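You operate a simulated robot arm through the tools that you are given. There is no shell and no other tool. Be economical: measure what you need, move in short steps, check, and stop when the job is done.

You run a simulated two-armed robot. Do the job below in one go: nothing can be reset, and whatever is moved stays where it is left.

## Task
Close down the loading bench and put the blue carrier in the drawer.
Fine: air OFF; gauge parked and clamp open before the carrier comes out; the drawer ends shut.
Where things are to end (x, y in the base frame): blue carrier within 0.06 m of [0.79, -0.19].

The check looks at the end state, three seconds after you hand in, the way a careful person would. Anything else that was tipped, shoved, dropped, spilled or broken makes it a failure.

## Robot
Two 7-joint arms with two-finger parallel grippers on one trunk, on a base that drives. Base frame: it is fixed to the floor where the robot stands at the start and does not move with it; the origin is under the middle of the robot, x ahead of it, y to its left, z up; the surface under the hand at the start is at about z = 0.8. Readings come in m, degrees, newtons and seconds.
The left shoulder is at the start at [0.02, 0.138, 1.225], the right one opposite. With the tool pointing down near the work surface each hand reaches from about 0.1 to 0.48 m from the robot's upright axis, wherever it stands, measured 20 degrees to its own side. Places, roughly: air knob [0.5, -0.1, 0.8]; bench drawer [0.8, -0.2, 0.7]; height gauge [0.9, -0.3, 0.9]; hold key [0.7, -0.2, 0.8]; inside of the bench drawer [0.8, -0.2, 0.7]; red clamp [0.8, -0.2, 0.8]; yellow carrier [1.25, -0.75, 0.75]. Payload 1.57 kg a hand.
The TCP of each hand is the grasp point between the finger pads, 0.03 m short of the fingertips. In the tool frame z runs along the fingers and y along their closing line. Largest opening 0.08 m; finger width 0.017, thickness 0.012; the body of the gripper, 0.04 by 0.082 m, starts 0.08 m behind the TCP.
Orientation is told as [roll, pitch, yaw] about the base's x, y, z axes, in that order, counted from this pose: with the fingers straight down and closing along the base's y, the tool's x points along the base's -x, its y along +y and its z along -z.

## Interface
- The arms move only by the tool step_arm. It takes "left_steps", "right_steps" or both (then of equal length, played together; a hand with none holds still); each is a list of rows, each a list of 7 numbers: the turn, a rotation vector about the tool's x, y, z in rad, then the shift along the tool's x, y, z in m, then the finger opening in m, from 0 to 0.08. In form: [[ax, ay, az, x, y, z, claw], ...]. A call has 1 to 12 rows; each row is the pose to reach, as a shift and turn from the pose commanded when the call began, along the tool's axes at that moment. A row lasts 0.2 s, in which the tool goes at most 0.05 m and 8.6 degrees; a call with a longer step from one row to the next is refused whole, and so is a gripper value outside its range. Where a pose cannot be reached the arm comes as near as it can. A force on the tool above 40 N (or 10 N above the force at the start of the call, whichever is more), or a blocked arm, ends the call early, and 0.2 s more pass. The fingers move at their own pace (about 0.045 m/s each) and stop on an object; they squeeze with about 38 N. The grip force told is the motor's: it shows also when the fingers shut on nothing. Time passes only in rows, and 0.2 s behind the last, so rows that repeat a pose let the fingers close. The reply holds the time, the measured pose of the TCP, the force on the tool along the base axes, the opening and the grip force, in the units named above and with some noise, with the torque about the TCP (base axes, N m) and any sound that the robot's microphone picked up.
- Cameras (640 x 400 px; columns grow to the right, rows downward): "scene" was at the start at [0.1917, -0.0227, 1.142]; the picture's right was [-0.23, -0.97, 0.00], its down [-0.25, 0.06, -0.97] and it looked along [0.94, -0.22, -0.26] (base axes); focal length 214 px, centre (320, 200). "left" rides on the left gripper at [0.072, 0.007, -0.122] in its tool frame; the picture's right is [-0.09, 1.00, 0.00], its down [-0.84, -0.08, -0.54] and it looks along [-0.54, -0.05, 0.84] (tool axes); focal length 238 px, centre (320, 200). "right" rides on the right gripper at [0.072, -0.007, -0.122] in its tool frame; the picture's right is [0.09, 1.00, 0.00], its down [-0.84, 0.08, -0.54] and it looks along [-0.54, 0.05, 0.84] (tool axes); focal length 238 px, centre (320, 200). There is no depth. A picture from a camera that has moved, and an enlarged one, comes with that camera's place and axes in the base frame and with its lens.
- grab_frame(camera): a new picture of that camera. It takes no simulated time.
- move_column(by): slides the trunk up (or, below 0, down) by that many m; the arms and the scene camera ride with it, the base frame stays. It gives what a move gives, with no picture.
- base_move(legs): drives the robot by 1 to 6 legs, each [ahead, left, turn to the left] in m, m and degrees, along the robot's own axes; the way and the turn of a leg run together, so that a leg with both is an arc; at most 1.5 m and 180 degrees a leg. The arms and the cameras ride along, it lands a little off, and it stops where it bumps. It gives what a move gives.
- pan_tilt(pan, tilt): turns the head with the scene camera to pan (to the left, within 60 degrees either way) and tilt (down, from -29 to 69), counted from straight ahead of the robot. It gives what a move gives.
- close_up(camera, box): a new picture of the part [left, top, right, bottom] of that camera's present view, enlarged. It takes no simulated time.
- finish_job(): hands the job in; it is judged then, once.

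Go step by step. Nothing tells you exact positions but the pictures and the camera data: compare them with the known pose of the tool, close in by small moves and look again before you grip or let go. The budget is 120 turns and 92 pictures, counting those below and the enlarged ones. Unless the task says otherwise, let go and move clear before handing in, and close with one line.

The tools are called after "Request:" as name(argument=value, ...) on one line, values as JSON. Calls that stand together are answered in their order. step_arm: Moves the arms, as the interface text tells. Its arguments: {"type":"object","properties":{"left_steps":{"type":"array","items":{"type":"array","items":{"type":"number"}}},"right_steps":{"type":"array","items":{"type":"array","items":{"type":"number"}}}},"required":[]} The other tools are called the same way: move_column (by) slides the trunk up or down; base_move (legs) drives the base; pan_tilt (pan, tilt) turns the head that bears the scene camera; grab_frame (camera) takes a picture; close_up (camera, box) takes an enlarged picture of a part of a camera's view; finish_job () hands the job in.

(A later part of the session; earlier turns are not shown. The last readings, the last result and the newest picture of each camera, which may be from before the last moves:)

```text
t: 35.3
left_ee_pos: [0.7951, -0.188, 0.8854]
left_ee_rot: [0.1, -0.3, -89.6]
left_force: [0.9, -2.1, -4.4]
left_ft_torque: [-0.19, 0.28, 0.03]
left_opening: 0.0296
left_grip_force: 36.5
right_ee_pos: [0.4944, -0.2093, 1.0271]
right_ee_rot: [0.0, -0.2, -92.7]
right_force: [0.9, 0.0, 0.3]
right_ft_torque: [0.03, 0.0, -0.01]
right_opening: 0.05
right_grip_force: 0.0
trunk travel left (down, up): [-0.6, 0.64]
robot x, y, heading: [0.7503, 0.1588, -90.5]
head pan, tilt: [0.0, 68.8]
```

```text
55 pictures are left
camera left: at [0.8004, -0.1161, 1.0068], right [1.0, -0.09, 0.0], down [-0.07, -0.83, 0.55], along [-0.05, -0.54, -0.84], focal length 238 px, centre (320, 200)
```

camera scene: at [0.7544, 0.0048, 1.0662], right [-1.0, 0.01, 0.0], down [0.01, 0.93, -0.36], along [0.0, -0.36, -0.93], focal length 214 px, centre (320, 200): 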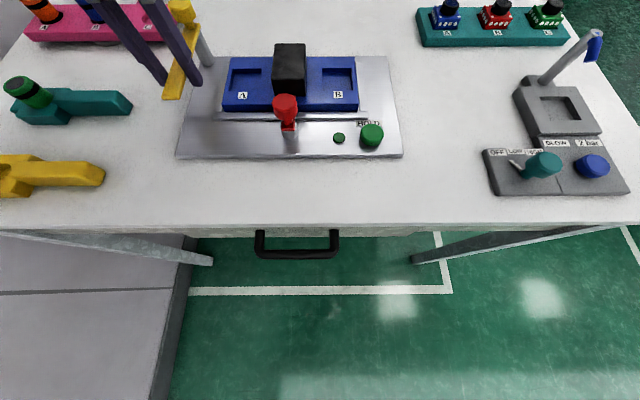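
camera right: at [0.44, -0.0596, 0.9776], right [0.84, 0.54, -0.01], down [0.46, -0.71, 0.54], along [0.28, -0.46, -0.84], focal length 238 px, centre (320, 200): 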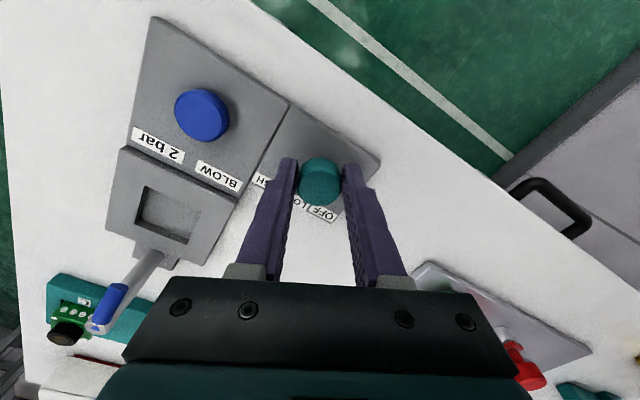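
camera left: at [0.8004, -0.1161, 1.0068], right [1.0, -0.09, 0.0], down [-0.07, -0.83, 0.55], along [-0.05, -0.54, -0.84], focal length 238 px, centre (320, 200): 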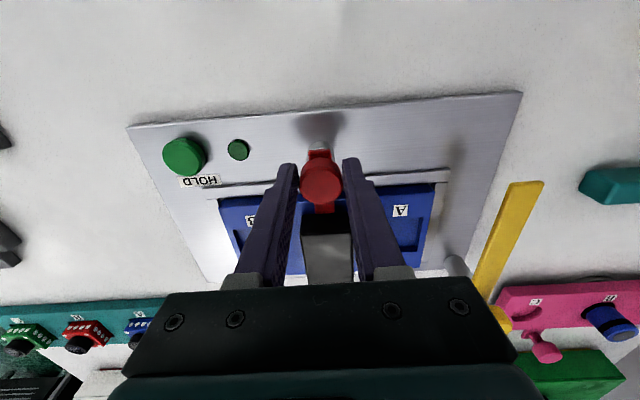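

Request:
close_up(camera="left", box=[260, 110, 380, 230])

Request:
close_up(camera="scene", box=[230, 60, 350, 160])

```text
3.33 times, centred on (320, 170) of left
camera zoom: at [0.8004, -0.1161, 1.0068], right [1.0, -0.09, 0.0], down [-0.07, -0.83, 0.55], along [-0.05, -0.54, -0.84], focal length 794 px, centre (320, 300)
```

zoom: 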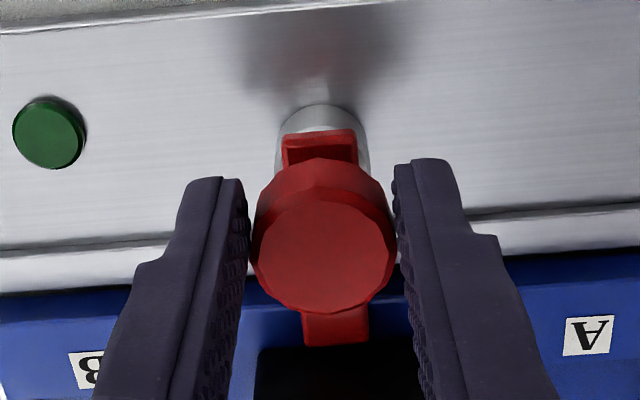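

```text
4.00 times, centred on (290, 110) of scene
camera zoom: at [0.7535, 0.0048, 1.0662], right [-1.0, 0.01, 0.0], down [0.01, 0.93, -0.36], along [0.0, -0.36, -0.93], focal length 858 px, centre (440, 560)
```

zoom: 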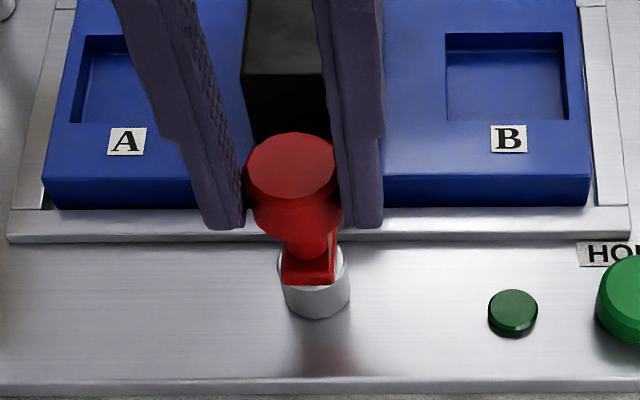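

It's a swivel clamp like the gauge, gripped at 30 mm. I try turning it gently counter-clockwise (arm toward +x).

Request:
step_arm(left_steps=[[0, 0, -0.06, 0, 0, 0, 0.01], [0, 0, -0.12, 0, 0, 0, 0.01], [0, 0, -0.18, 0, 0, 0, 0.01], [0, 0, -0.25, 0, 0, 0, 0.01]])

Request:
close_up(camera="scene", box=[200, 40, 400, 170])

```text
t: 36.3
left_ee_pos: [0.7932, -0.1895, 0.8852]
left_ee_rot: [-0.2, -0.4, -75.4]
left_force: [-3.5, 0.3, 8.3]
left_ft_torque: [-0.14, 0.08, -0.72]
left_opening: 0.0298
left_grip_force: 39.1
right_ee_pos: [0.4957, -0.2099, 1.0284]
right_ee_rot: [-0.1, -0.2, -92.7]
right_force: [-0.1, -0.4, -0.3]
right_ft_torque: [0.0, 0.0, -0.03]
right_opening: 0.0502
right_grip_force: 0.1
trunk travel left (down, up): [-0.6, 0.64]
robot x, y, heading: [0.7541, 0.162, -90.5]
head pan, tilt: [0.0, 68.8]
```

```text
3.08 times, centred on (300, 105) of scene
camera zoom: at [0.7529, 0.0045, 1.0663], right [-1.0, 0.01, 0.0], down [0.01, 0.93, -0.36], along [0.0, -0.36, -0.93], focal length 660 px, centre (382, 492)
```

zoom: 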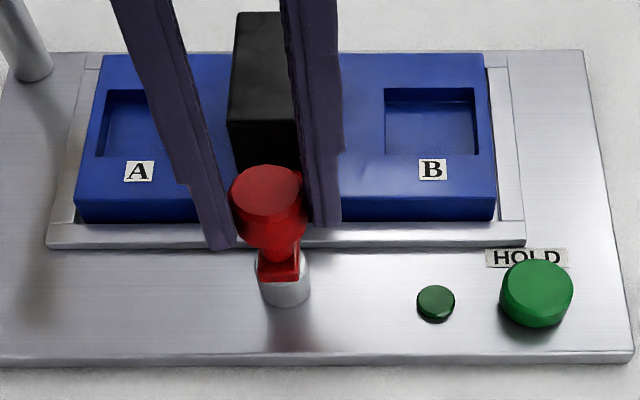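

Counter-clockwise resists (torque -0.7, arm not moved). I try the other way.

Request:
step_arm(left_steps=[[0, 0, 0.1, 0, 0, 0, 0.01], [0, 0, 0.2, 0, 0, 0, 0.01], [0, 0, 0.3, 0, 0, 0, 0.01], [0, 0, 0.4, 0, 0, 0, 0.01], [0, 0, 0.5, 0, 0, 0, 0.01], [0, 0, 0.6, 0, 0, 0, 0.01]])

Request:
close_up(camera="scene", box=[200, 40, 400, 170])

```text
t: 37.7
left_ee_pos: [0.7964, -0.1896, 0.8845]
left_ee_rot: [0.4, -0.2, -109.7]
left_force: [9.0, 4.0, 17.5]
left_ft_torque: [-0.22, 0.16, 0.09]
left_opening: 0.0298
left_grip_force: 39.0
right_ee_pos: [0.4978, -0.2086, 1.0276]
right_ee_rot: [0.1, -0.2, -92.7]
right_force: [0.6, 0.2, -0.6]
right_ft_torque: [-0.03, -0.02, -0.02]
right_opening: 0.05
right_grip_force: 0.0
trunk travel left (down, up): [-0.6, 0.64]
robot x, y, heading: [0.7559, 0.1656, -90.5]
head pan, tilt: [0.0, 68.8]
```

```text
3.08 times, centred on (300, 105) of scene
camera zoom: at [0.7553, 0.0045, 1.0663], right [-1.0, 0.01, 0.0], down [0.01, 0.93, -0.36], along [0.0, -0.36, -0.93], focal length 660 px, centre (382, 492)
```

zoom: 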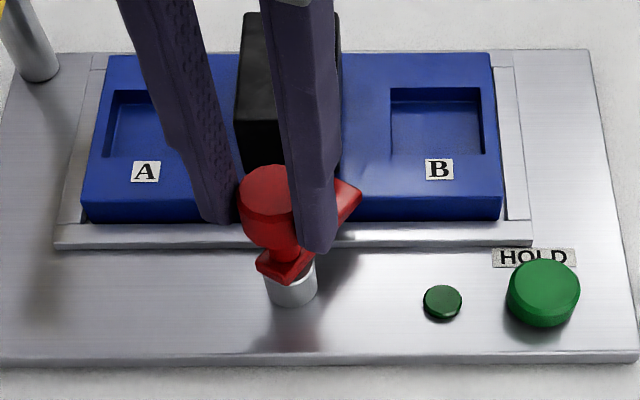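

Clockwise works; the arm swings toward the B side. I continue.

Request:
step_arm(left_steps=[[0, 0, 0.12, 0, 0, 0, 0.01], [0, 0, 0.24, 0, 0, 0, 0.01], [0, 0, 0.36, 0, 0, 0, 0.01], [0, 0, 0.48, 0, 0, 0, 0.01], [0, 0, 0.6, 0, 0, 0, 0.01], [0, 0, 0.72, 0, 0, 0, 0.01], [0, 0, 0.84, 0, 0, 0, 0.01], [0, 0, 0.96, 0, 0, 0, 0.01]])

Request:
grab_frame(camera="scene")

```text
t: 39.5
left_ee_pos: [0.8004, -0.1947, 0.8855]
left_ee_rot: [1.0, 0.5, -164.6]
left_force: [19.1, -23.9, -23.4]
left_ft_torque: [-0.16, 0.15, 0.18]
left_opening: 0.0297
left_grip_force: 39.3
right_ee_pos: [0.4991, -0.2109, 1.0269]
right_ee_rot: [0.1, -0.4, -92.8]
right_force: [0.0, 0.0, 0.5]
right_ft_torque: [0.02, -0.02, 0.0]
right_opening: 0.05
right_grip_force: 0.0
trunk travel left (down, up): [-0.6, 0.64]
robot x, y, heading: [0.7557, 0.1624, -90.5]
head pan, tilt: [0.0, 68.8]
```

```text
50 pictures are left
camera scene: at [0.7567, 0.002, 1.0663], right [-1.0, 0.01, 0.0], down [0.01, 0.93, -0.37], along [0.0, -0.37, -0.93], focal length 214 px, centre (320, 200)
```

scene: 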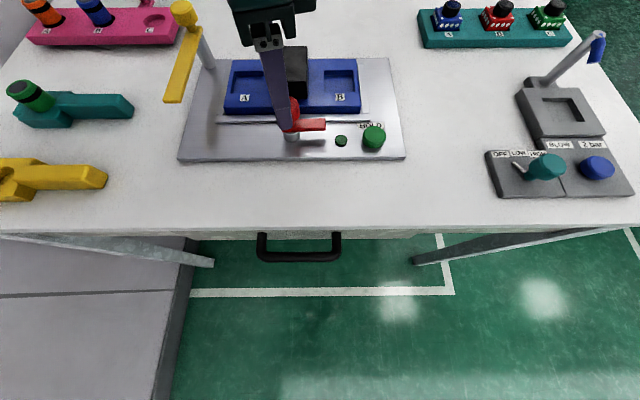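

The clamp arm now points along -x, clear of the carrier. I nudge a little further for the stop, then release and lift.

Request:
step_arm(left_steps=[[0, 0, 0.08, 0, 0, 0, 0.01], [0, 0, 0.16, 0, 0, 0, 0.01], [0, 0, 0.16, 0, 0, 0, 0.01]])

Request:
close_up(camera="scene", box=[200, 40, 400, 170])

```text
t: 40.3
left_ee_pos: [0.801, -0.196, 0.8869]
left_ee_rot: [1.1, 0.6, -173.6]
left_force: [16.8, -25.9, -18.0]
left_ft_torque: [-0.3, -0.32, 0.66]
left_opening: 0.0294
left_grip_force: 39.0
right_ee_pos: [0.4976, -0.2112, 1.0277]
right_ee_rot: [0.2, -0.3, -92.7]
right_force: [-0.1, 0.1, -0.2]
right_ft_torque: [0.02, 0.01, 0.01]
right_opening: 0.0497
right_grip_force: 0.2
trunk travel left (down, up): [-0.6, 0.64]
robot x, y, heading: [0.754, 0.163, -90.6]
head pan, tilt: [0.0, 68.8]
```

```text
3.08 times, centred on (300, 105) of scene
camera zoom: at [0.7565, 0.0016, 1.0669], right [-1.0, 0.01, 0.0], down [0.01, 0.93, -0.37], along [0.0, -0.37, -0.93], focal length 660 px, centre (382, 492)
```

zoom: 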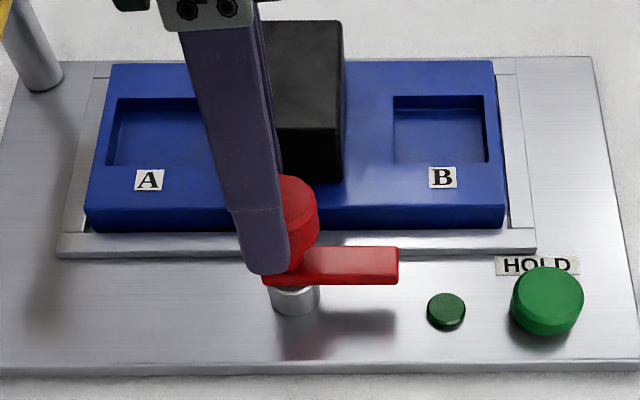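

The stop is felt (torque +0.66): the clamp is open. I release, lift and turn the tool back.

Request:
step_arm(left_steps=[[0, 0, 0, 0.004, 0.006, 0, 0.01], [0, 0, 0, 0.004, 0.006, 0, 0.055], [0, 0, 0, 0.004, 0.006, 0, 0.055], [0, 0, 0, 0.004, 0.006, -0.03, 0.055], [0, 0, -0.12, 0.004, 0.006, -0.07, 0.055], [0, 0, -0.26, 0.004, 0.006, -0.1, 0.055], [0, 0, -0.4, 0.004, 0.006, -0.12, 0.055], [0, 0, -0.54, 0.004, 0.006, -0.12, 0.055], [0, 0, -0.68, 0.004, 0.006, -0.12, 0.055], [0, 0, -0.82, 0.004, 0.006, -0.12, 0.055], [0, 0, -0.96, 0.004, 0.006, -0.12, 0.055], [0, 0, -1.1, 0.004, 0.006, -0.12, 0.055]])

Request:
grab_frame(camera="scene")

```text
t: 42.9
left_ee_pos: [0.7994, -0.1945, 1.0054]
left_ee_rot: [0.2, -0.2, -110.8]
left_force: [0.4, -0.5, 0.4]
left_ft_torque: [0.02, 0.03, 0.01]
left_opening: 0.0549
left_grip_force: 0.0
right_ee_pos: [0.4953, -0.2072, 1.0279]
right_ee_rot: [0.0, -0.2, -92.7]
right_force: [0.4, 0.7, 0.3]
right_ft_torque: [0.01, 0.0, 0.0]
right_opening: 0.0501
right_grip_force: 0.0
trunk travel left (down, up): [-0.6, 0.64]
robot x, y, heading: [0.7582, 0.1616, -90.5]
head pan, tilt: [0.0, 68.8]
```

```text
48 pictures are left
camera scene: at [0.7536, 0.0049, 1.0662], right [-1.0, 0.01, 0.0], down [0.01, 0.93, -0.36], along [0.0, -0.36, -0.93], focal length 214 px, centre (320, 200)
```

scene: 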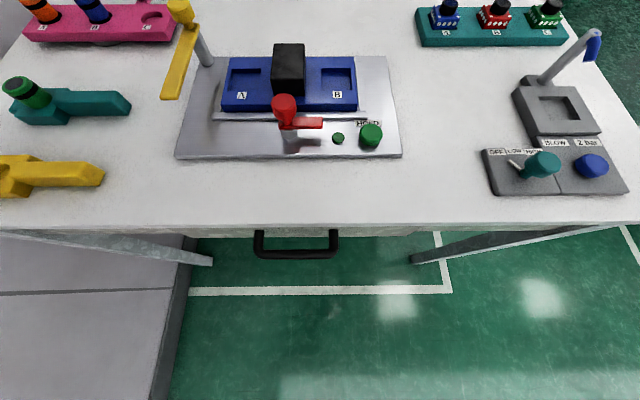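

Clamp, gauge and air are done. Now I bring the left hand above the carrier's black grip block and check its position.

Request:
step_arm(left_steps=[[0, 0, -0.12, -0.027, 0.01, 0, 0.07], [0, 0, -0.24, -0.054, 0.02, 0.01, 0.07], [0, 0, -0.363, -0.0803, 0.0294, 0.03, 0.07], [0, 0, -0.363, -0.0803, 0.0294, 0.03, 0.07]])

Request:
grab_frame(camera="left")

Request:
close_up(camera="scene", box=[180, 20, 400, 160])

```text
t: 43.9
left_ee_pos: [0.797, -0.2811, 0.9741]
left_ee_rot: [0.1, -0.4, -90.0]
left_force: [-0.3, -0.1, -0.2]
left_ft_torque: [0.03, 0.0, -0.01]
left_opening: 0.07
left_grip_force: 0.1
right_ee_pos: [0.4951, -0.2082, 1.0282]
right_ee_rot: [0.0, -0.2, -92.7]
right_force: [-0.6, 0.2, 0.5]
right_ft_torque: [-0.01, -0.01, 0.0]
right_opening: 0.0499
right_grip_force: 0.0
trunk travel left (down, up): [-0.6, 0.64]
robot x, y, heading: [0.7555, 0.1617, -90.4]
head pan, tilt: [0.0, 68.8]
```

```text
47 pictures are left
camera left: at [0.8036, -0.2081, 1.0949], right [1.0, -0.09, 0.0], down [-0.08, -0.83, 0.55], along [-0.05, -0.55, -0.84], focal length 238 px, centre (320, 200)
```

left: 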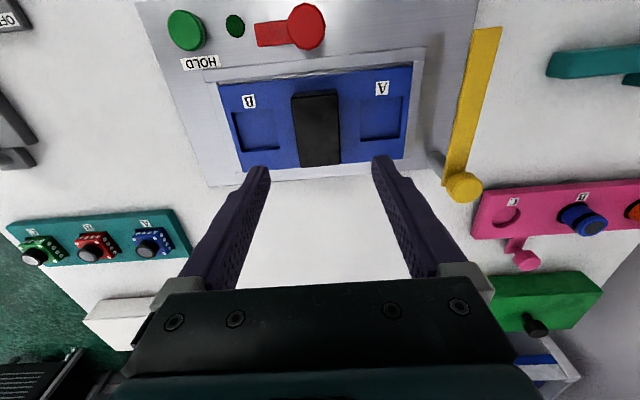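

```text
2.86 times, centred on (290, 90) of scene
camera zoom: at [0.7536, 0.0049, 1.0662], right [-1.0, 0.01, 0.0], down [0.01, 0.93, -0.36], along [0.0, -0.36, -0.93], focal length 613 px, centre (406, 514)
```

zoom: 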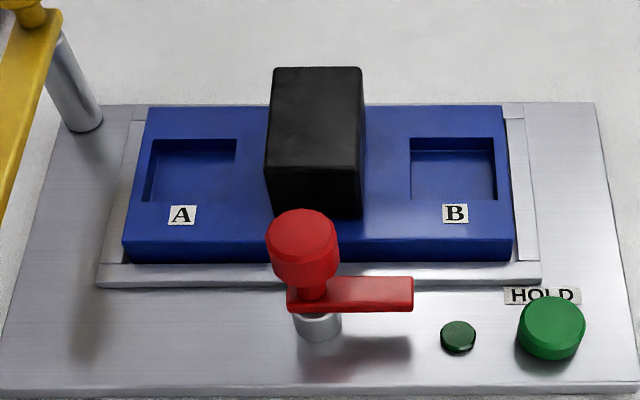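

The block's top centre is near [0.795, -0.276, 0.865], about 44 mm wide. I descend around it and close.

Request:
step_arm(left_steps=[[0, 0, 0, 0.005, -0.002, 0.04, 0.07], [0, 0, 0, 0.005, -0.002, 0.08, 0.07], [0, 0, 0, 0.005, -0.002, 0.108, 0.07], [0, 0, 0, 0.005, -0.002, 0.108, 0.07]])

Request:
close_up(camera="scene", box=[180, 20, 400, 160])

Request:
grab_frame(camera="left")

```text
t: 44.9
left_ee_pos: [0.7994, -0.2709, 0.8662]
left_ee_rot: [0.1, -0.3, -90.0]
left_force: [0.1, -0.5, 0.7]
left_ft_torque: [-0.01, -0.02, -0.01]
left_opening: 0.0699
left_grip_force: 0.0
left hand out of reach, approached as far as the arm can: row 3, 4
right_ee_pos: [0.4957, -0.2088, 1.0289]
right_ee_rot: [-0.2, 0.0, -92.7]
right_force: [-0.6, 1.0, -1.2]
right_ft_torque: [-0.01, 0.0, 0.02]
right_opening: 0.0501
right_grip_force: 0.1
trunk travel left (down, up): [-0.6, 0.64]
robot x, y, heading: [0.755, 0.1645, -90.5]
head pan, tilt: [0.0, 68.8]
```

```text
2.86 times, centred on (290, 90) of scene
camera zoom: at [0.7535, 0.0048, 1.0662], right [-1.0, 0.01, 0.0], down [0.01, 0.93, -0.36], along [0.0, -0.36, -0.93], focal length 613 px, centre (406, 514)
```

zoom: 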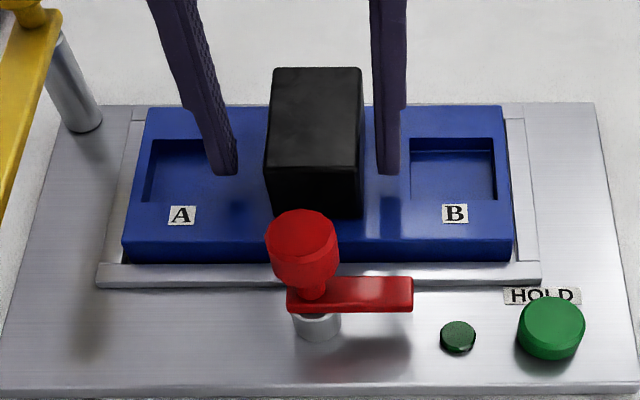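

```text
44 pictures are left
camera left: at [0.8056, -0.1986, 0.9877], right [1.0, -0.09, 0.0], down [-0.08, -0.83, 0.55], along [-0.05, -0.54, -0.84], focal length 238 px, centre (320, 200)
```

left: 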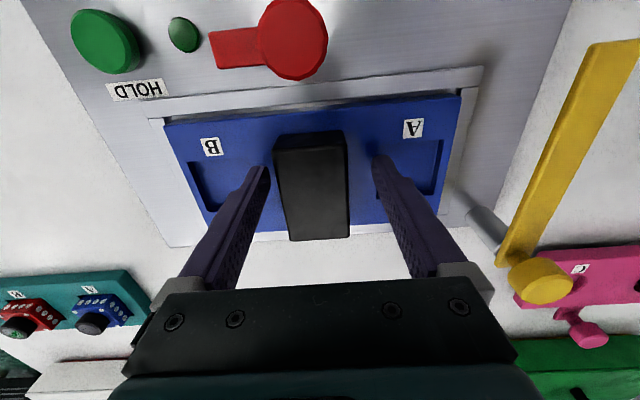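

The block is between the fingers. I shift 4 mm to centre and close.

Request:
step_arm(left_steps=[[0, 0, 0, 0, -0.004, 0, 0.07], [0, 0, 0, 0, -0.004, 0, 0.03], [0, 0, 0, 0, -0.004, 0, 0.03], [0, 0, 0, 0, -0.004, 0, 0.03], [0, 0, 0, 0, -0.004, 0, 0.03]])

```text
t: 46.1
left_ee_pos: [0.796, -0.2712, 0.8677]
left_ee_rot: [0.0, -0.3, -90.1]
left_force: [-0.2, -0.5, 0.4]
left_ft_torque: [-0.14, 0.1, 0.0]
left_opening: 0.0456
left_grip_force: 36.9
right_ee_pos: [0.4952, -0.2079, 1.0272]
right_ee_rot: [-0.1, -0.1, -92.7]
right_force: [0.0, -0.2, 0.4]
right_ft_torque: [0.03, -0.02, -0.01]
right_opening: 0.0501
right_grip_force: 0.0
trunk travel left (down, up): [-0.6, 0.64]
robot x, y, heading: [0.7564, 0.1671, -90.6]
head pan, tilt: [0.0, 68.8]
```

Gripped at 46 mm. I lift gently by 2 cm and look.

Request:
step_arm(left_steps=[[0, 0, 0, 0, 0, -0.007, 0.03], [0, 0, 0, 0, 0, -0.014, 0.03], [0, 0, 0, 0, 0, -0.021, 0.03], [0, 0, 0, 0, 0, -0.028, 0.03]])

Request:
grab_frame(camera="scene")

```text
t: 47.1
left_ee_pos: [0.7929, -0.275, 0.8938]
left_ee_rot: [0.2, -0.1, -90.0]
left_force: [-0.7, -0.5, -1.7]
left_ft_torque: [0.0, -0.02, -0.04]
left_opening: 0.0455
left_grip_force: 37.9
left hand out of reach, approached as far as the arm can: row 3, 4
right_ee_pos: [0.4958, -0.2074, 1.0269]
right_ee_rot: [0.0, 0.0, -92.7]
right_force: [0.3, 0.3, 0.5]
right_ft_torque: [0.01, 0.01, 0.0]
right_opening: 0.0499
right_grip_force: 0.0
trunk travel left (down, up): [-0.6, 0.64]
robot x, y, heading: [0.7541, 0.1643, -90.6]
head pan, tilt: [0.0, 68.8]
```

```text
43 pictures are left
camera scene: at [0.7535, 0.0051, 1.0662], right [-1.0, 0.01, 0.0], down [0.01, 0.93, -0.36], along [0.0, -0.36, -0.93], focal length 214 px, centre (320, 200)
```

scene: 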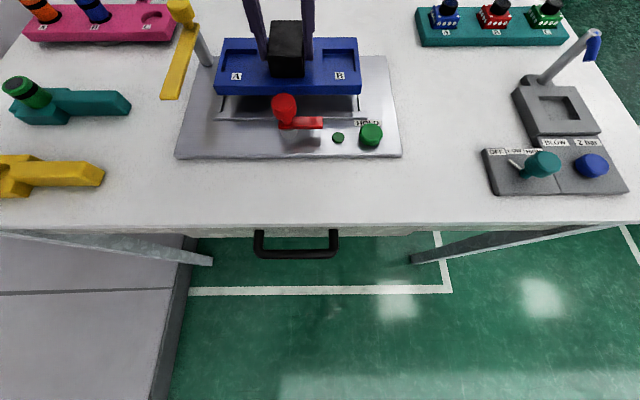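

The carrier comes up cleanly with its block. I raise it well above everything and draw it back toward me and to the left.

Request:
step_arm(left_steps=[[0, 0, 0, 0, 0, -0.03, 0.03], [0, 0, 0, 0, 0, -0.06, 0.03], [0, 0, 0, 0, 0, -0.095, 0.03], [0, 0, 0, 0, 0, -0.13, 0.03], [0, 0, 0, 0.03, 0.02, -0.15, 0.03], [0, 0, 0, 0.06, 0.04, -0.16, 0.03], [0, 0, 0, 0.09, 0.06, -0.16, 0.03], [0, 0, 0, 0.12, 0.08, -0.16, 0.03], [0, 0, 0, 0.14, 0.1, -0.16, 0.03]])

Request:
base_move(legs=[[-0.3, 0, 0]])

Request:
pan_tilt(pan=0, tilt=50)

Request:
grab_frame(camera="scene")

```text
t: 49.3
left_ee_pos: [0.7963, -0.2754, 1.0288]
left_ee_rot: [0.8, 4.4, -96.1]
left_force: [-0.5, 0.1, -4.2]
left_ft_torque: [0.04, 0.02, 0.01]
left_opening: 0.0457
left_grip_force: 37.9
left hand out of reach, approached as far as the arm can: row 1, 2, 3, 4, 5, 6, 7, 8, 9
right_ee_pos: [0.4946, -0.2076, 1.0275]
right_ee_rot: [-0.1, -0.1, -92.8]
right_force: [0.6, 0.2, -0.1]
right_ft_torque: [-0.02, -0.02, 0.01]
right_opening: 0.0501
right_grip_force: 0.0
trunk travel left (down, up): [-0.6, 0.64]
robot x, y, heading: [0.7514, 0.1634, -90.4]
head pan, tilt: [0.0, 68.8]
stopped in row 9 (left hand): the arm was blocked; the commanded pose is now the measured one
```

```text
t: 51.4
left_ee_pos: [0.8007, 0.0218, 1.0293]
left_ee_rot: [0.9, 4.2, -96.0]
left_force: [-0.2, 0.1, -2.6]
left_ft_torque: [0.05, 0.0, -0.01]
left_opening: 0.0455
left_grip_force: 37.7
right_ee_pos: [0.4977, 0.0898, 1.028]
right_ee_rot: [-0.2, -0.1, -92.6]
right_force: [0.1, 0.1, 0.2]
right_ft_torque: [0.0, -0.02, -0.03]
right_opening: 0.05
right_grip_force: 0.1
trunk travel left (down, up): [-0.6, 0.64]
robot x, y, heading: [0.7568, 0.4615, -90.3]
head pan, tilt: [0.0, 68.8]
```

```text
t: 52.2
left_ee_pos: [0.8008, 0.0229, 1.0291]
left_ee_rot: [0.9, 4.3, -95.9]
left_force: [-0.5, 0.8, -3.2]
left_ft_torque: [0.02, 0.04, 0.0]
left_opening: 0.0456
left_grip_force: 38.0
right_ee_pos: [0.4997, 0.0892, 1.0283]
right_ee_rot: [-0.1, -0.1, -92.6]
right_force: [-0.3, 0.9, -0.8]
right_ft_torque: [-0.01, 0.02, 0.0]
right_opening: 0.05
right_grip_force: 0.0
trunk travel left (down, up): [-0.6, 0.64]
robot x, y, heading: [0.7532, 0.4603, -90.3]
head pan, tilt: [0.0, 50.0]
```

```text
42 pictures are left
camera scene: at [0.7561, 0.2824, 1.0881], right [-1.0, 0.01, 0.0], down [0.01, 0.77, -0.64], along [0.0, -0.64, -0.77], focal length 214 px, centre (320, 200)
```

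scene: 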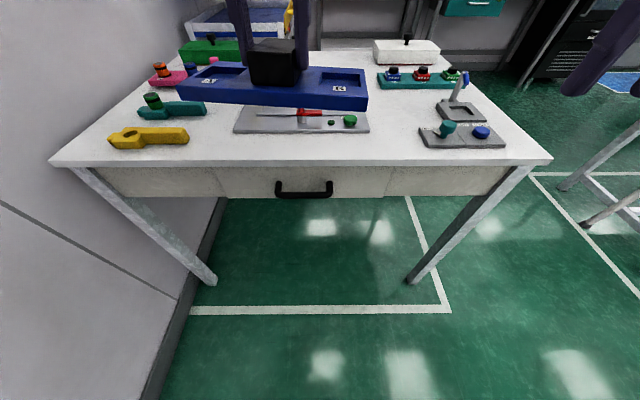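

Carrier is out and held; the left arm stuck at some limit but the base move cleared the bench. I try shifting the left arm sideways and back in small steps.

Request:
step_arm(left_steps=[[0, 0, 0, 0.02, 0.02, 0, 0.03], [0, 0, 0, 0.04, 0.04, 0, 0.03], [0, -0.03, 0, 0.06, 0.06, 0, 0.03], [0, -0.05, -0.05, 0.08, 0.08, 0, 0.03], [0, -0.07, -0.1, 0.1, 0.1, 0, 0.03]])

```text
t: 53.6
left_ee_pos: [0.8876, -0.0022, 1.0137]
left_ee_rot: [1.3, 3.8, -91.3]
left_force: [0.4, -0.4, -2.5]
left_ft_torque: [0.0, 0.0, 0.01]
left_opening: 0.0457
left_grip_force: 38.5
left hand out of reach, approached as far as the arm can: row 1, 2, 3, 4, 5
right_ee_pos: [0.4974, 0.0893, 1.0282]
right_ee_rot: [-0.1, 0.0, -92.6]
right_force: [-0.1, 0.7, 0.7]
right_ft_torque: [0.03, -0.01, -0.04]
right_opening: 0.05
right_grip_force: 0.0
trunk travel left (down, up): [-0.6, 0.64]
robot x, y, heading: [0.7568, 0.4613, -90.6]
head pan, tilt: [0.0, 50.0]
stopped in row 5 (left hand): the arm was blocked; the commanded pose is now the measured one
```

Request:
step_arm(left_steps=[[0, 0, 0, 0.02, 0, 0.01, 0.03], [0, 0, 0, 0.04, 0, 0.02, 0.03], [0, 0, 0, 0.06, 0, 0.03, 0.03]])

Request:
pan_tilt(pan=25, tilt=0)

Request:
grab_frame(camera="scene")

```text
t: 54.4
left_ee_pos: [0.8819, -0.0022, 0.9914]
left_ee_rot: [1.3, 3.7, -91.1]
left_force: [-0.8, -0.1, -3.3]
left_ft_torque: [0.05, 0.0, 0.01]
left_opening: 0.0454
left_grip_force: 37.8
left hand out of reach, approached as far as the arm can: row 1, 2, 3
right_ee_pos: [0.5001, 0.0891, 1.0272]
right_ee_rot: [-0.1, -0.1, -92.5]
right_force: [0.4, 0.2, 0.0]
right_ft_torque: [-0.02, 0.01, 0.04]
right_opening: 0.0499
right_grip_force: 0.1
trunk travel left (down, up): [-0.6, 0.64]
robot x, y, heading: [0.7545, 0.4599, -90.5]
head pan, tilt: [0.0, 50.0]
```

```text
t: 55.6
left_ee_pos: [0.8823, -0.0006, 0.9915]
left_ee_rot: [1.4, 3.8, -91.2]
left_force: [0.4, -0.4, -3.8]
left_ft_torque: [0.01, 0.01, 0.03]
left_opening: 0.0456
left_grip_force: 38.5
right_ee_pos: [0.4979, 0.0909, 1.0275]
right_ee_rot: [-0.1, -0.1, -92.7]
right_force: [0.5, 0.4, 0.1]
right_ft_torque: [0.01, 0.02, 0.0]
right_opening: 0.0501
right_grip_force: 0.0
trunk travel left (down, up): [-0.6, 0.64]
robot x, y, heading: [0.7581, 0.4594, -90.3]
head pan, tilt: [25.0, 0.0]
```

```text
41 pictures are left
camera scene: at [0.7941, 0.2775, 1.1659], right [-0.91, -0.42, 0.0], down [0.0, 0.0, -1.0], along [0.42, -0.91, 0.0], focal length 214 px, centre (320, 200)
```

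scene: 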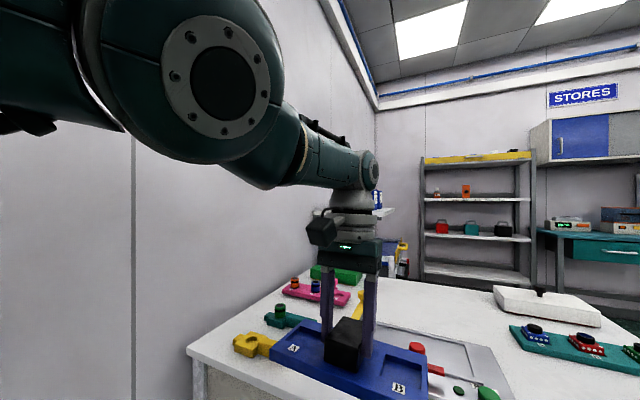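

The left arm can simply hold; I'll place the carrier later using base and trunk. Now the drawer: handle bar along x near [0.79, -0.038, 0.723]. I turn the right hand so it closes along y.

Request:
step_arm(right_steps=[[0, 0, -0.145, 0, 0, 0, 0.04], [0, 0, -0.29, 0, 0, 0, 0.04], [0, 0, -0.435, 0, 0, 0, 0.04], [0, 0, -0.58, 0, 0, 0, 0.04], [0, 0, -0.725, 0, 0, 0, 0.04], [0, 0, -0.87, 0, 0, 0, 0.04], [0, 0, -1.015, 0, 0, 0, 0.04], [0, 0, -1.16, 0, 0, 0, 0.04], [0, 0, -1.305, 0, 0, 0, 0.04], [0, 0, -1.45, 0, 0, 0, 0.04], [0, 0, -1.595, 0, 0, 0, 0.04]])

Request:
base_move(legs=[[0, 0.08, 0]])

```text
t: 58.0
left_ee_pos: [0.8808, -0.0013, 0.9917]
left_ee_rot: [1.5, 3.7, -91.2]
left_force: [-0.8, -0.1, -3.2]
left_ft_torque: [0.04, 0.01, 0.03]
left_opening: 0.0456
left_grip_force: 37.9
right_ee_pos: [0.499, 0.0892, 1.0277]
right_ee_rot: [-0.1, 0.0, -1.0]
right_force: [0.7, 0.1, 0.4]
right_ft_torque: [0.0, -0.01, -0.03]
right_opening: 0.0399
right_grip_force: 0.1
trunk travel left (down, up): [-0.6, 0.64]
robot x, y, heading: [0.7525, 0.4626, -90.4]
head pan, tilt: [25.0, 0.0]
```

```text
t: 59.0
left_ee_pos: [0.9602, -0.0007, 0.9928]
left_ee_rot: [1.4, 3.7, -91.2]
left_force: [0.3, 0.6, -3.1]
left_ft_torque: [0.04, 0.02, 0.0]
left_opening: 0.0453
left_grip_force: 38.1
right_ee_pos: [0.577, 0.0886, 1.0293]
right_ee_rot: [-0.1, 0.1, -1.2]
right_force: [0.0, 0.6, -0.5]
right_ft_torque: [-0.01, 0.01, 0.01]
right_opening: 0.04
right_grip_force: 0.0
trunk travel left (down, up): [-0.6, 0.64]
robot x, y, heading: [0.8362, 0.4579, -90.6]
head pan, tilt: [25.0, 0.0]
```

Request:
step_arm(right_steps=[[0.06, 0, 0, -0.024, -0.01, 0.027, 0.04], [0.12, 0, 0, -0.048, -0.02, 0.054, 0.04], [0.18, 0, 0, -0.072, -0.03, 0.081, 0.04], [0.25, 0, 0, -0.096, -0.04, 0.108, 0.04], [0.32, 0, 0, -0.12, -0.05, 0.135, 0.04], [0.38, 0, 0, -0.144, -0.06, 0.162, 0.04], [0.44, 0, 0, -0.168, -0.069, 0.189, 0.04]])

Request:
grab_frame(camera="right")

Request:
pan_tilt(pan=-5, tilt=55)

Request:
grab_frame(camera="scene")

```text
t: 60.6
left_ee_pos: [0.9593, -0.0023, 0.9913]
left_ee_rot: [1.4, 3.7, -91.2]
left_force: [-0.4, -1.3, -3.6]
left_ft_torque: [0.05, -0.02, -0.02]
left_opening: 0.0456
left_grip_force: 38.1
right_ee_pos: [0.7449, 0.0173, 0.8398]
right_ee_rot: [-25.4, -0.1, -1.2]
right_force: [-1.0, 0.2, -0.4]
right_ft_torque: [0.03, -0.01, 0.0]
right_opening: 0.0398
right_grip_force: 0.1
trunk travel left (down, up): [-0.6, 0.64]
robot x, y, heading: [0.8357, 0.4596, -90.6]
head pan, tilt: [25.0, 0.0]
```

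```text
40 pictures are left
camera right: at [0.673, 0.0655, 0.9516], right [-0.07, 0.9, -0.43], down [0.84, 0.28, 0.46], along [0.53, -0.33, -0.78], focal length 238 px, centre (320, 200)
```

right: 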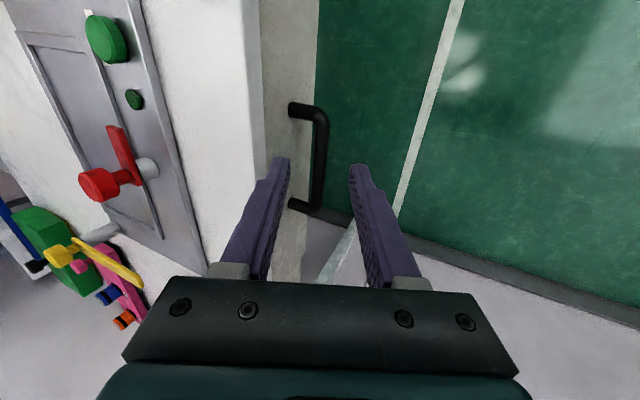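

```text
t: 61.9
left_ee_pos: [0.9598, -0.001, 0.9907]
left_ee_rot: [1.4, 3.7, -91.3]
left_force: [0.2, -0.2, -3.2]
left_ft_torque: [0.06, -0.01, -0.01]
left_opening: 0.0456
left_grip_force: 37.7
right_ee_pos: [0.7446, 0.017, 0.8391]
right_ee_rot: [-25.3, 0.2, -1.2]
right_force: [0.2, 0.3, 0.3]
right_ft_torque: [0.0, -0.01, 0.02]
right_opening: 0.0399
right_grip_force: 0.1
trunk travel left (down, up): [-0.6, 0.64]
robot x, y, heading: [0.8334, 0.4621, -90.5]
head pan, tilt: [-5.0, 55.0]
```

```text
39 pictures are left
camera scene: at [0.8284, 0.287, 1.0817], right [-1.0, 0.09, 0.0], down [0.08, 0.82, -0.57], along [-0.05, -0.57, -0.82], focal length 214 px, centre (320, 200)
```

scene: 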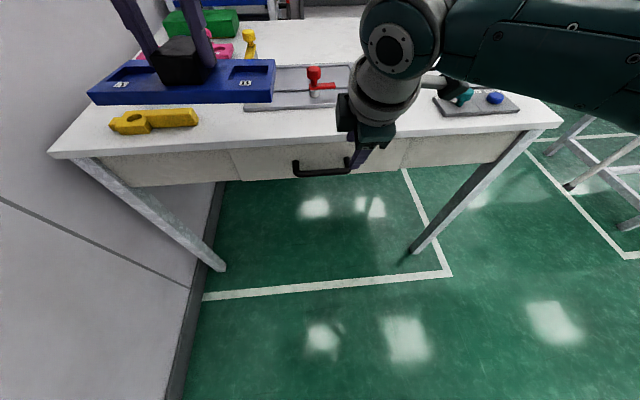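

Request:
close_up(camera="right", box=[220, 70, 380, 230])

```text
2.50 times, centred on (300, 150) of right
camera zoom: at [0.6722, 0.0653, 0.9523], right [-0.07, 0.9, -0.43], down [0.84, 0.28, 0.46], along [0.53, -0.33, -0.78], focal length 596 px, centre (370, 325)
```

zoom: 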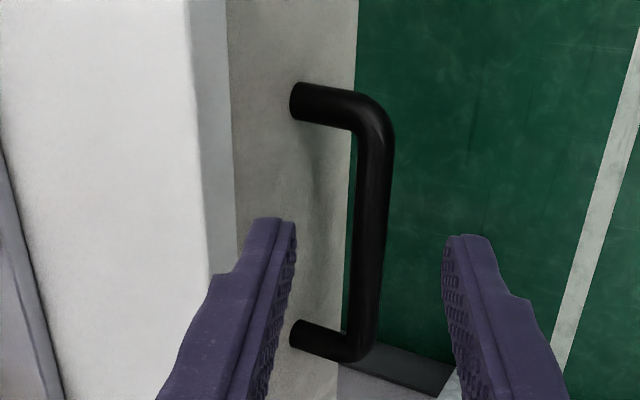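

The bar is about 36 mm off the drawer front, so one finger fits behind it. I go down along the tool axis in two stages.

Request:
step_arm(right_steps=[[0, 0, 0, -0.02, 0.0024, 0.03, 0.03], [0, 0, 0, -0.02, 0.0024, 0.065, 0.03], [0, 0, 0, -0.02, 0.0024, 0.085, 0.03]])

Request:
close_up(camera="right", box=[220, 70, 420, 230])

```text
t: 62.7
left_ee_pos: [0.9591, -0.001, 0.9921]
left_ee_rot: [1.4, 3.7, -91.2]
left_force: [0.6, 0.1, -3.8]
left_ft_torque: [0.05, 0.02, 0.01]
left_opening: 0.0459
left_grip_force: 38.2
right_ee_pos: [0.7594, -0.007, 0.7736]
right_ee_rot: [-25.3, -0.1, -1.1]
right_force: [-0.3, 1.0, 0.8]
right_ft_torque: [-0.02, 0.01, -0.03]
right_opening: 0.0301
right_grip_force: 0.1
right hand out of reach, approached as far as the arm can: row 3
trunk travel left (down, up): [-0.6, 0.64]
robot x, y, heading: [0.8365, 0.4591, -90.3]
head pan, tilt: [-5.0, 55.0]
```

```text
2.50 times, centred on (320, 150) of right
camera zoom: at [0.689, 0.0415, 0.8871], right [-0.08, 0.9, -0.43], down [0.84, 0.29, 0.46], along [0.53, -0.33, -0.78], focal length 596 px, centre (320, 325)
```

zoom: 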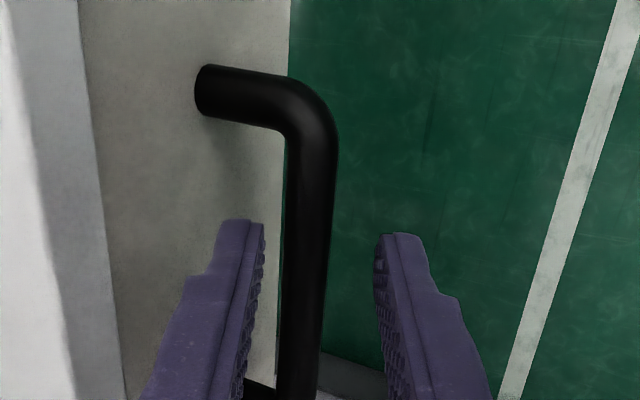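

Reach runs out just short, so I back off, raise the hand 8 cm and lower the trunk 8 cm to get a better reach.

Request:
step_arm(right_steps=[[0, 0, 0, 0, 0, -0.04, 0.03], [0, 0, 0, 0, 0, -0.085, 0.03], [0, 0, 0, 0, -0.017, -0.121, 0.03], [0, 0, 0, 0, -0.034, -0.1575, 0.03]])

Request:
move_column(by=-0.08)

Request:
close_up(camera="right", box=[220, 70, 420, 230])

```text
t: 63.7
left_ee_pos: [0.9606, -0.0003, 0.9915]
left_ee_rot: [1.5, 3.7, -91.2]
left_force: [0.1, 0.2, -2.8]
left_ft_torque: [0.06, 0.04, -0.02]
left_opening: 0.0457
left_grip_force: 38.0
right_ee_pos: [0.763, 0.0293, 0.931]
right_ee_rot: [-25.3, 0.2, -1.2]
right_force: [0.0, -0.7, -0.5]
right_ft_torque: [-0.01, 0.03, 0.0]
right_opening: 0.0299
right_grip_force: 0.0
trunk travel left (down, up): [-0.6, 0.64]
robot x, y, heading: [0.8346, 0.4593, -90.6]
head pan, tilt: [-5.0, 55.0]
```

```text
t: 64.8
left_ee_pos: [0.9599, -0.0015, 0.912]
left_ee_rot: [1.3, 3.7, -91.2]
left_force: [0.8, -0.8, -2.8]
left_ft_torque: [0.04, -0.02, -0.02]
left_opening: 0.0453
left_grip_force: 38.1
right_ee_pos: [0.7619, 0.0303, 0.8504]
right_ee_rot: [-25.4, 0.1, -1.2]
right_force: [0.1, -0.7, -0.2]
right_ft_torque: [-0.03, -0.03, 0.0]
right_opening: 0.0299
right_grip_force: 0.1
trunk travel left (down, up): [-0.52, 0.72]
robot x, y, heading: [0.8333, 0.4587, -90.3]
head pan, tilt: [-5.0, 55.0]
```

```text
2.50 times, centred on (320, 150) of right
camera zoom: at [0.6919, 0.0777, 0.9639], right [-0.07, 0.9, -0.43], down [0.84, 0.28, 0.46], along [0.53, -0.33, -0.78], focal length 596 px, centre (320, 325)
```

zoom: 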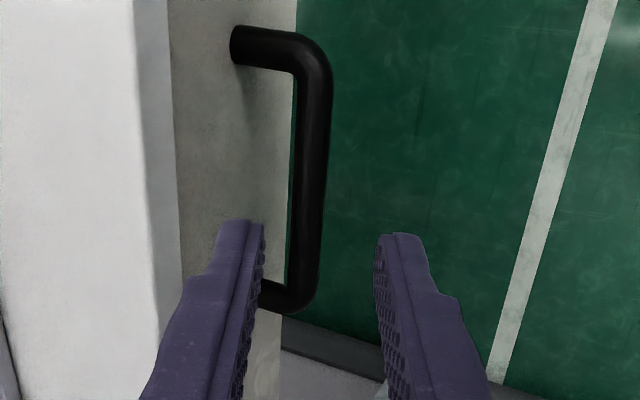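

Request:
step_arm(right_steps=[[0, 0, 0, 0, -0.0055, 0.03, 0.03], [0, 0, 0, 0, -0.0055, 0.065, 0.03], [0, 0, 0, 0, -0.0055, 0.1, 0.03], [0, 0, 0, 0, -0.0055, 0.115, 0.03], [0, 0, 0, 0, -0.0055, 0.13, 0.03]])

Request:
close_up(camera="right", box=[220, 70, 420, 230])

```text
t: 66.0
left_ee_pos: [0.9602, -0.0002, 0.9114]
left_ee_rot: [1.3, 3.7, -91.2]
left_force: [-0.3, -0.3, -3.0]
left_ft_torque: [0.03, -0.01, 0.04]
left_opening: 0.0453
left_grip_force: 38.2
right_ee_pos: [0.7622, -0.0315, 0.7353]
right_ee_rot: [-25.5, 0.0, -1.0]
right_force: [0.1, -0.7, -0.4]
right_ft_torque: [0.03, 0.01, -0.03]
right_opening: 0.03
right_grip_force: 0.2
trunk travel left (down, up): [-0.52, 0.72]
robot x, y, heading: [0.8371, 0.4588, -90.2]
head pan, tilt: [-5.0, 55.0]
```

```text
2.50 times, centred on (320, 150) of right
camera zoom: at [0.6903, 0.0172, 0.8484], right [-0.08, 0.9, -0.43], down [0.84, 0.29, 0.46], along [0.53, -0.33, -0.78], focal length 596 px, centre (320, 325)
```

zoom: 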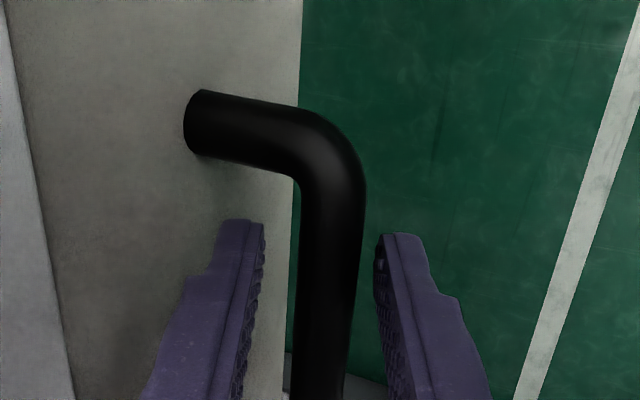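

The bar is well between the fingers. I close on it.

Request:
step_arm(right_steps=[[0, 0, 0, 0, 0, 0.002, 0.005], [0, 0, 0, 0, 0, 0.002, 0.005], [0, 0, 0, 0, 0, 0.002, 0.005]])

```text
t: 66.8
left_ee_pos: [0.9591, -0.0005, 0.9113]
left_ee_rot: [1.3, 3.7, -91.1]
left_force: [-0.4, 0.3, -2.8]
left_ft_torque: [0.04, 0.01, 0.01]
left_opening: 0.0454
left_grip_force: 37.5
right_ee_pos: [0.7603, -0.0312, 0.7325]
right_ee_rot: [-25.3, 0.1, -1.2]
right_force: [-1.6, 3.8, 2.0]
right_ft_torque: [-0.04, 0.12, 0.23]
right_opening: 0.0157
right_grip_force: 31.2
trunk travel left (down, up): [-0.52, 0.72]
robot x, y, heading: [0.835, 0.4597, -90.5]
head pan, tilt: [-5.0, 55.0]
```

The bar is held. I pull the drawer by backing the base 0.2 m.

Request:
base_move(legs=[[-0.1, 0, 0], [-0.12, 0, 0]])

Request:
grab_frame(camera="scene")

```text
t: 68.8
left_ee_pos: [0.9605, 0.2193, 0.9117]
left_ee_rot: [1.3, 3.7, -91.2]
left_force: [-0.3, 0.7, -3.4]
left_ft_torque: [0.03, -0.01, 0.01]
left_opening: 0.0453
left_grip_force: 37.7
right_ee_pos: [0.7617, 0.189, 0.7329]
right_ee_rot: [-25.4, 0.1, -1.2]
right_force: [-4.2, -0.1, -1.8]
right_ft_torque: [-0.03, 0.38, 0.15]
right_opening: 0.0156
right_grip_force: 31.3
trunk travel left (down, up): [-0.52, 0.72]
robot x, y, heading: [0.8355, 0.6762, -90.3]
head pan, tilt: [-5.0, 55.0]
```

```text
34 pictures are left
camera scene: at [0.829, 0.5071, 1.0015], right [-1.0, 0.09, 0.0], down [0.08, 0.82, -0.57], along [-0.06, -0.57, -0.82], focal length 214 px, centre (320, 200)
```

scene: 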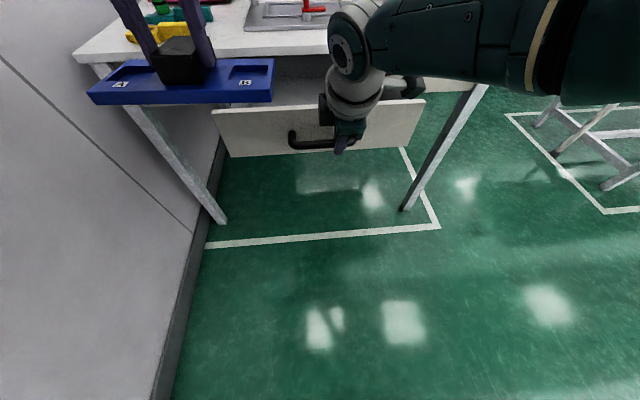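

The drawer is open by about 0.22 m. I release the handle, retreat along the tool axis, and move the right hand up and away to the right.

Request:
step_arm(right_steps=[[0, 0, 0, 0, 0, 0, 0.03], [0, 0, 0, 0, 0, 0, 0.035], [0, 0, 0, 0, 0, -0.04, 0.035], [0, 0, 0, 0, 0, -0.085, 0.035], [0, 0, 0, 0.02, 0, -0.13, 0.035], [0, 0, 0, 0.06, -0.02, -0.155, 0.035], [0, 0, 0, 0.1, -0.04, -0.18, 0.035], [0, 0, 0, 0.14, -0.06, -0.2, 0.035], [0, 0, 0, 0.18, -0.06, -0.2, 0.035]])

Request:
grab_frame(camera="scene")

Request:
grab_frame(camera="left")

```text
refused: row 6 steps farther than a row can; nothing moved
```

```text
33 pictures are left
camera scene: at [0.829, 0.5071, 1.0015], right [-1.0, 0.09, 0.0], down [0.08, 0.82, -0.57], along [-0.06, -0.57, -0.82], focal length 214 px, centre (320, 200)
```

scene: 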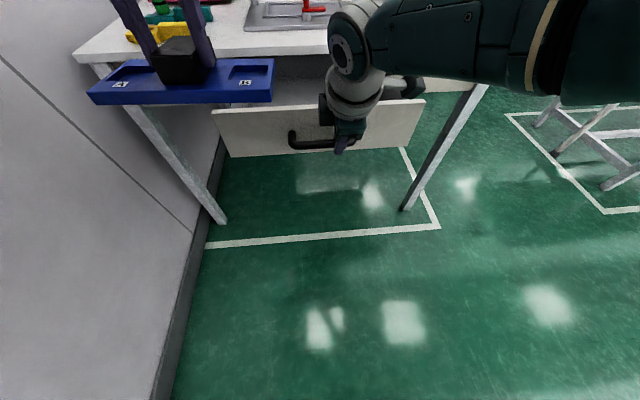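

```text
32 pictures are left
camera left: at [0.9648, 0.2822, 1.0376], right [0.99, -0.11, 0.02], down [-0.11, -0.87, 0.49], along [-0.04, -0.48, -0.87], focal length 238 px, centre (320, 200)
```

left: 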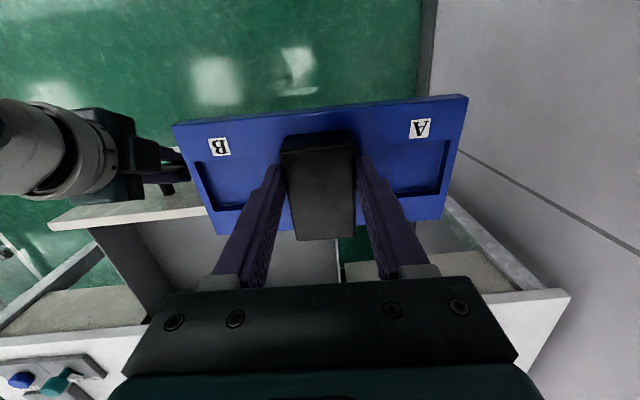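

Request:
step_arm(right_steps=[[0, 0, 0, 0, 0, 0, 0.03], [0, 0, 0, 0, 0, 0, 0.035], [0, 0, 0, 0, 0, -0.04, 0.035], [0, 0, 0, 0, 0, -0.085, 0.035], [0, 0, 0, 0.01, 0, -0.13, 0.035], [0, 0, 0, 0.045, -0.01, -0.15, 0.035], [0, 0, 0, 0.08, -0.02, -0.17, 0.035], [0, 0, 0, 0.115, -0.03, -0.19, 0.035], [0, 0, 0, 0.15, -0.03, -0.2, 0.035], [0, 0, 0, 0.19, -0.03, -0.2, 0.035]])

Request:
move_column(by=0.1)

Request:
grab_frame(camera="scene")

```text
t: 71.0
left_ee_pos: [0.9613, 0.2185, 0.9126]
left_ee_rot: [1.3, 3.7, -91.2]
left_force: [-0.8, 0.6, -2.9]
left_ft_torque: [0.02, 0.01, 0.0]
left_opening: 0.0456
left_grip_force: 38.4
right_ee_pos: [0.5742, 0.2498, 0.9274]
right_ee_rot: [-25.3, 0.1, -1.2]
right_force: [-0.2, 0.4, 0.0]
right_ft_torque: [0.0, -0.01, 0.04]
right_opening: 0.0349
right_grip_force: 0.1
trunk travel left (down, up): [-0.52, 0.72]
robot x, y, heading: [0.8352, 0.6791, -90.3]
head pan, tilt: [-5.0, 55.0]
```

```text
t: 72.4
left_ee_pos: [0.9609, 0.218, 1.0118]
left_ee_rot: [1.4, 3.7, -91.2]
left_force: [-0.3, 0.0, -3.1]
left_ft_torque: [0.02, -0.02, 0.02]
left_opening: 0.0455
left_grip_force: 37.4
right_ee_pos: [0.5745, 0.2495, 1.0264]
right_ee_rot: [-25.3, 0.0, -1.2]
right_force: [0.3, 0.2, -0.4]
right_ft_torque: [0.02, 0.0, 0.02]
right_opening: 0.035
right_grip_force: 0.2
trunk travel left (down, up): [-0.62, 0.62]
robot x, y, heading: [0.8381, 0.6765, -90.4]
head pan, tilt: [-5.0, 55.0]
```

```text
31 pictures are left
camera scene: at [0.8298, 0.5069, 1.1016], right [-1.0, 0.09, 0.0], down [0.08, 0.82, -0.57], along [-0.05, -0.57, -0.82], focal length 214 px, centre (320, 200)
```

scene: 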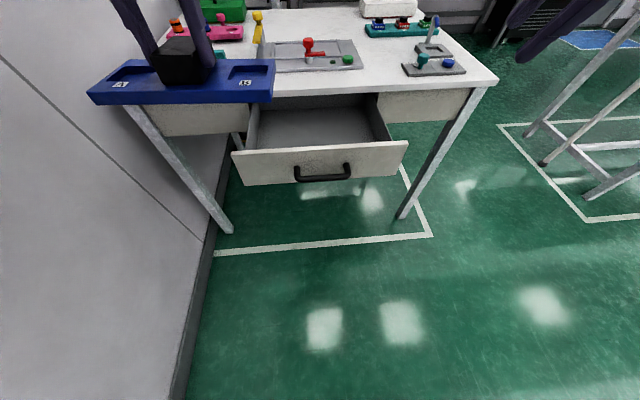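

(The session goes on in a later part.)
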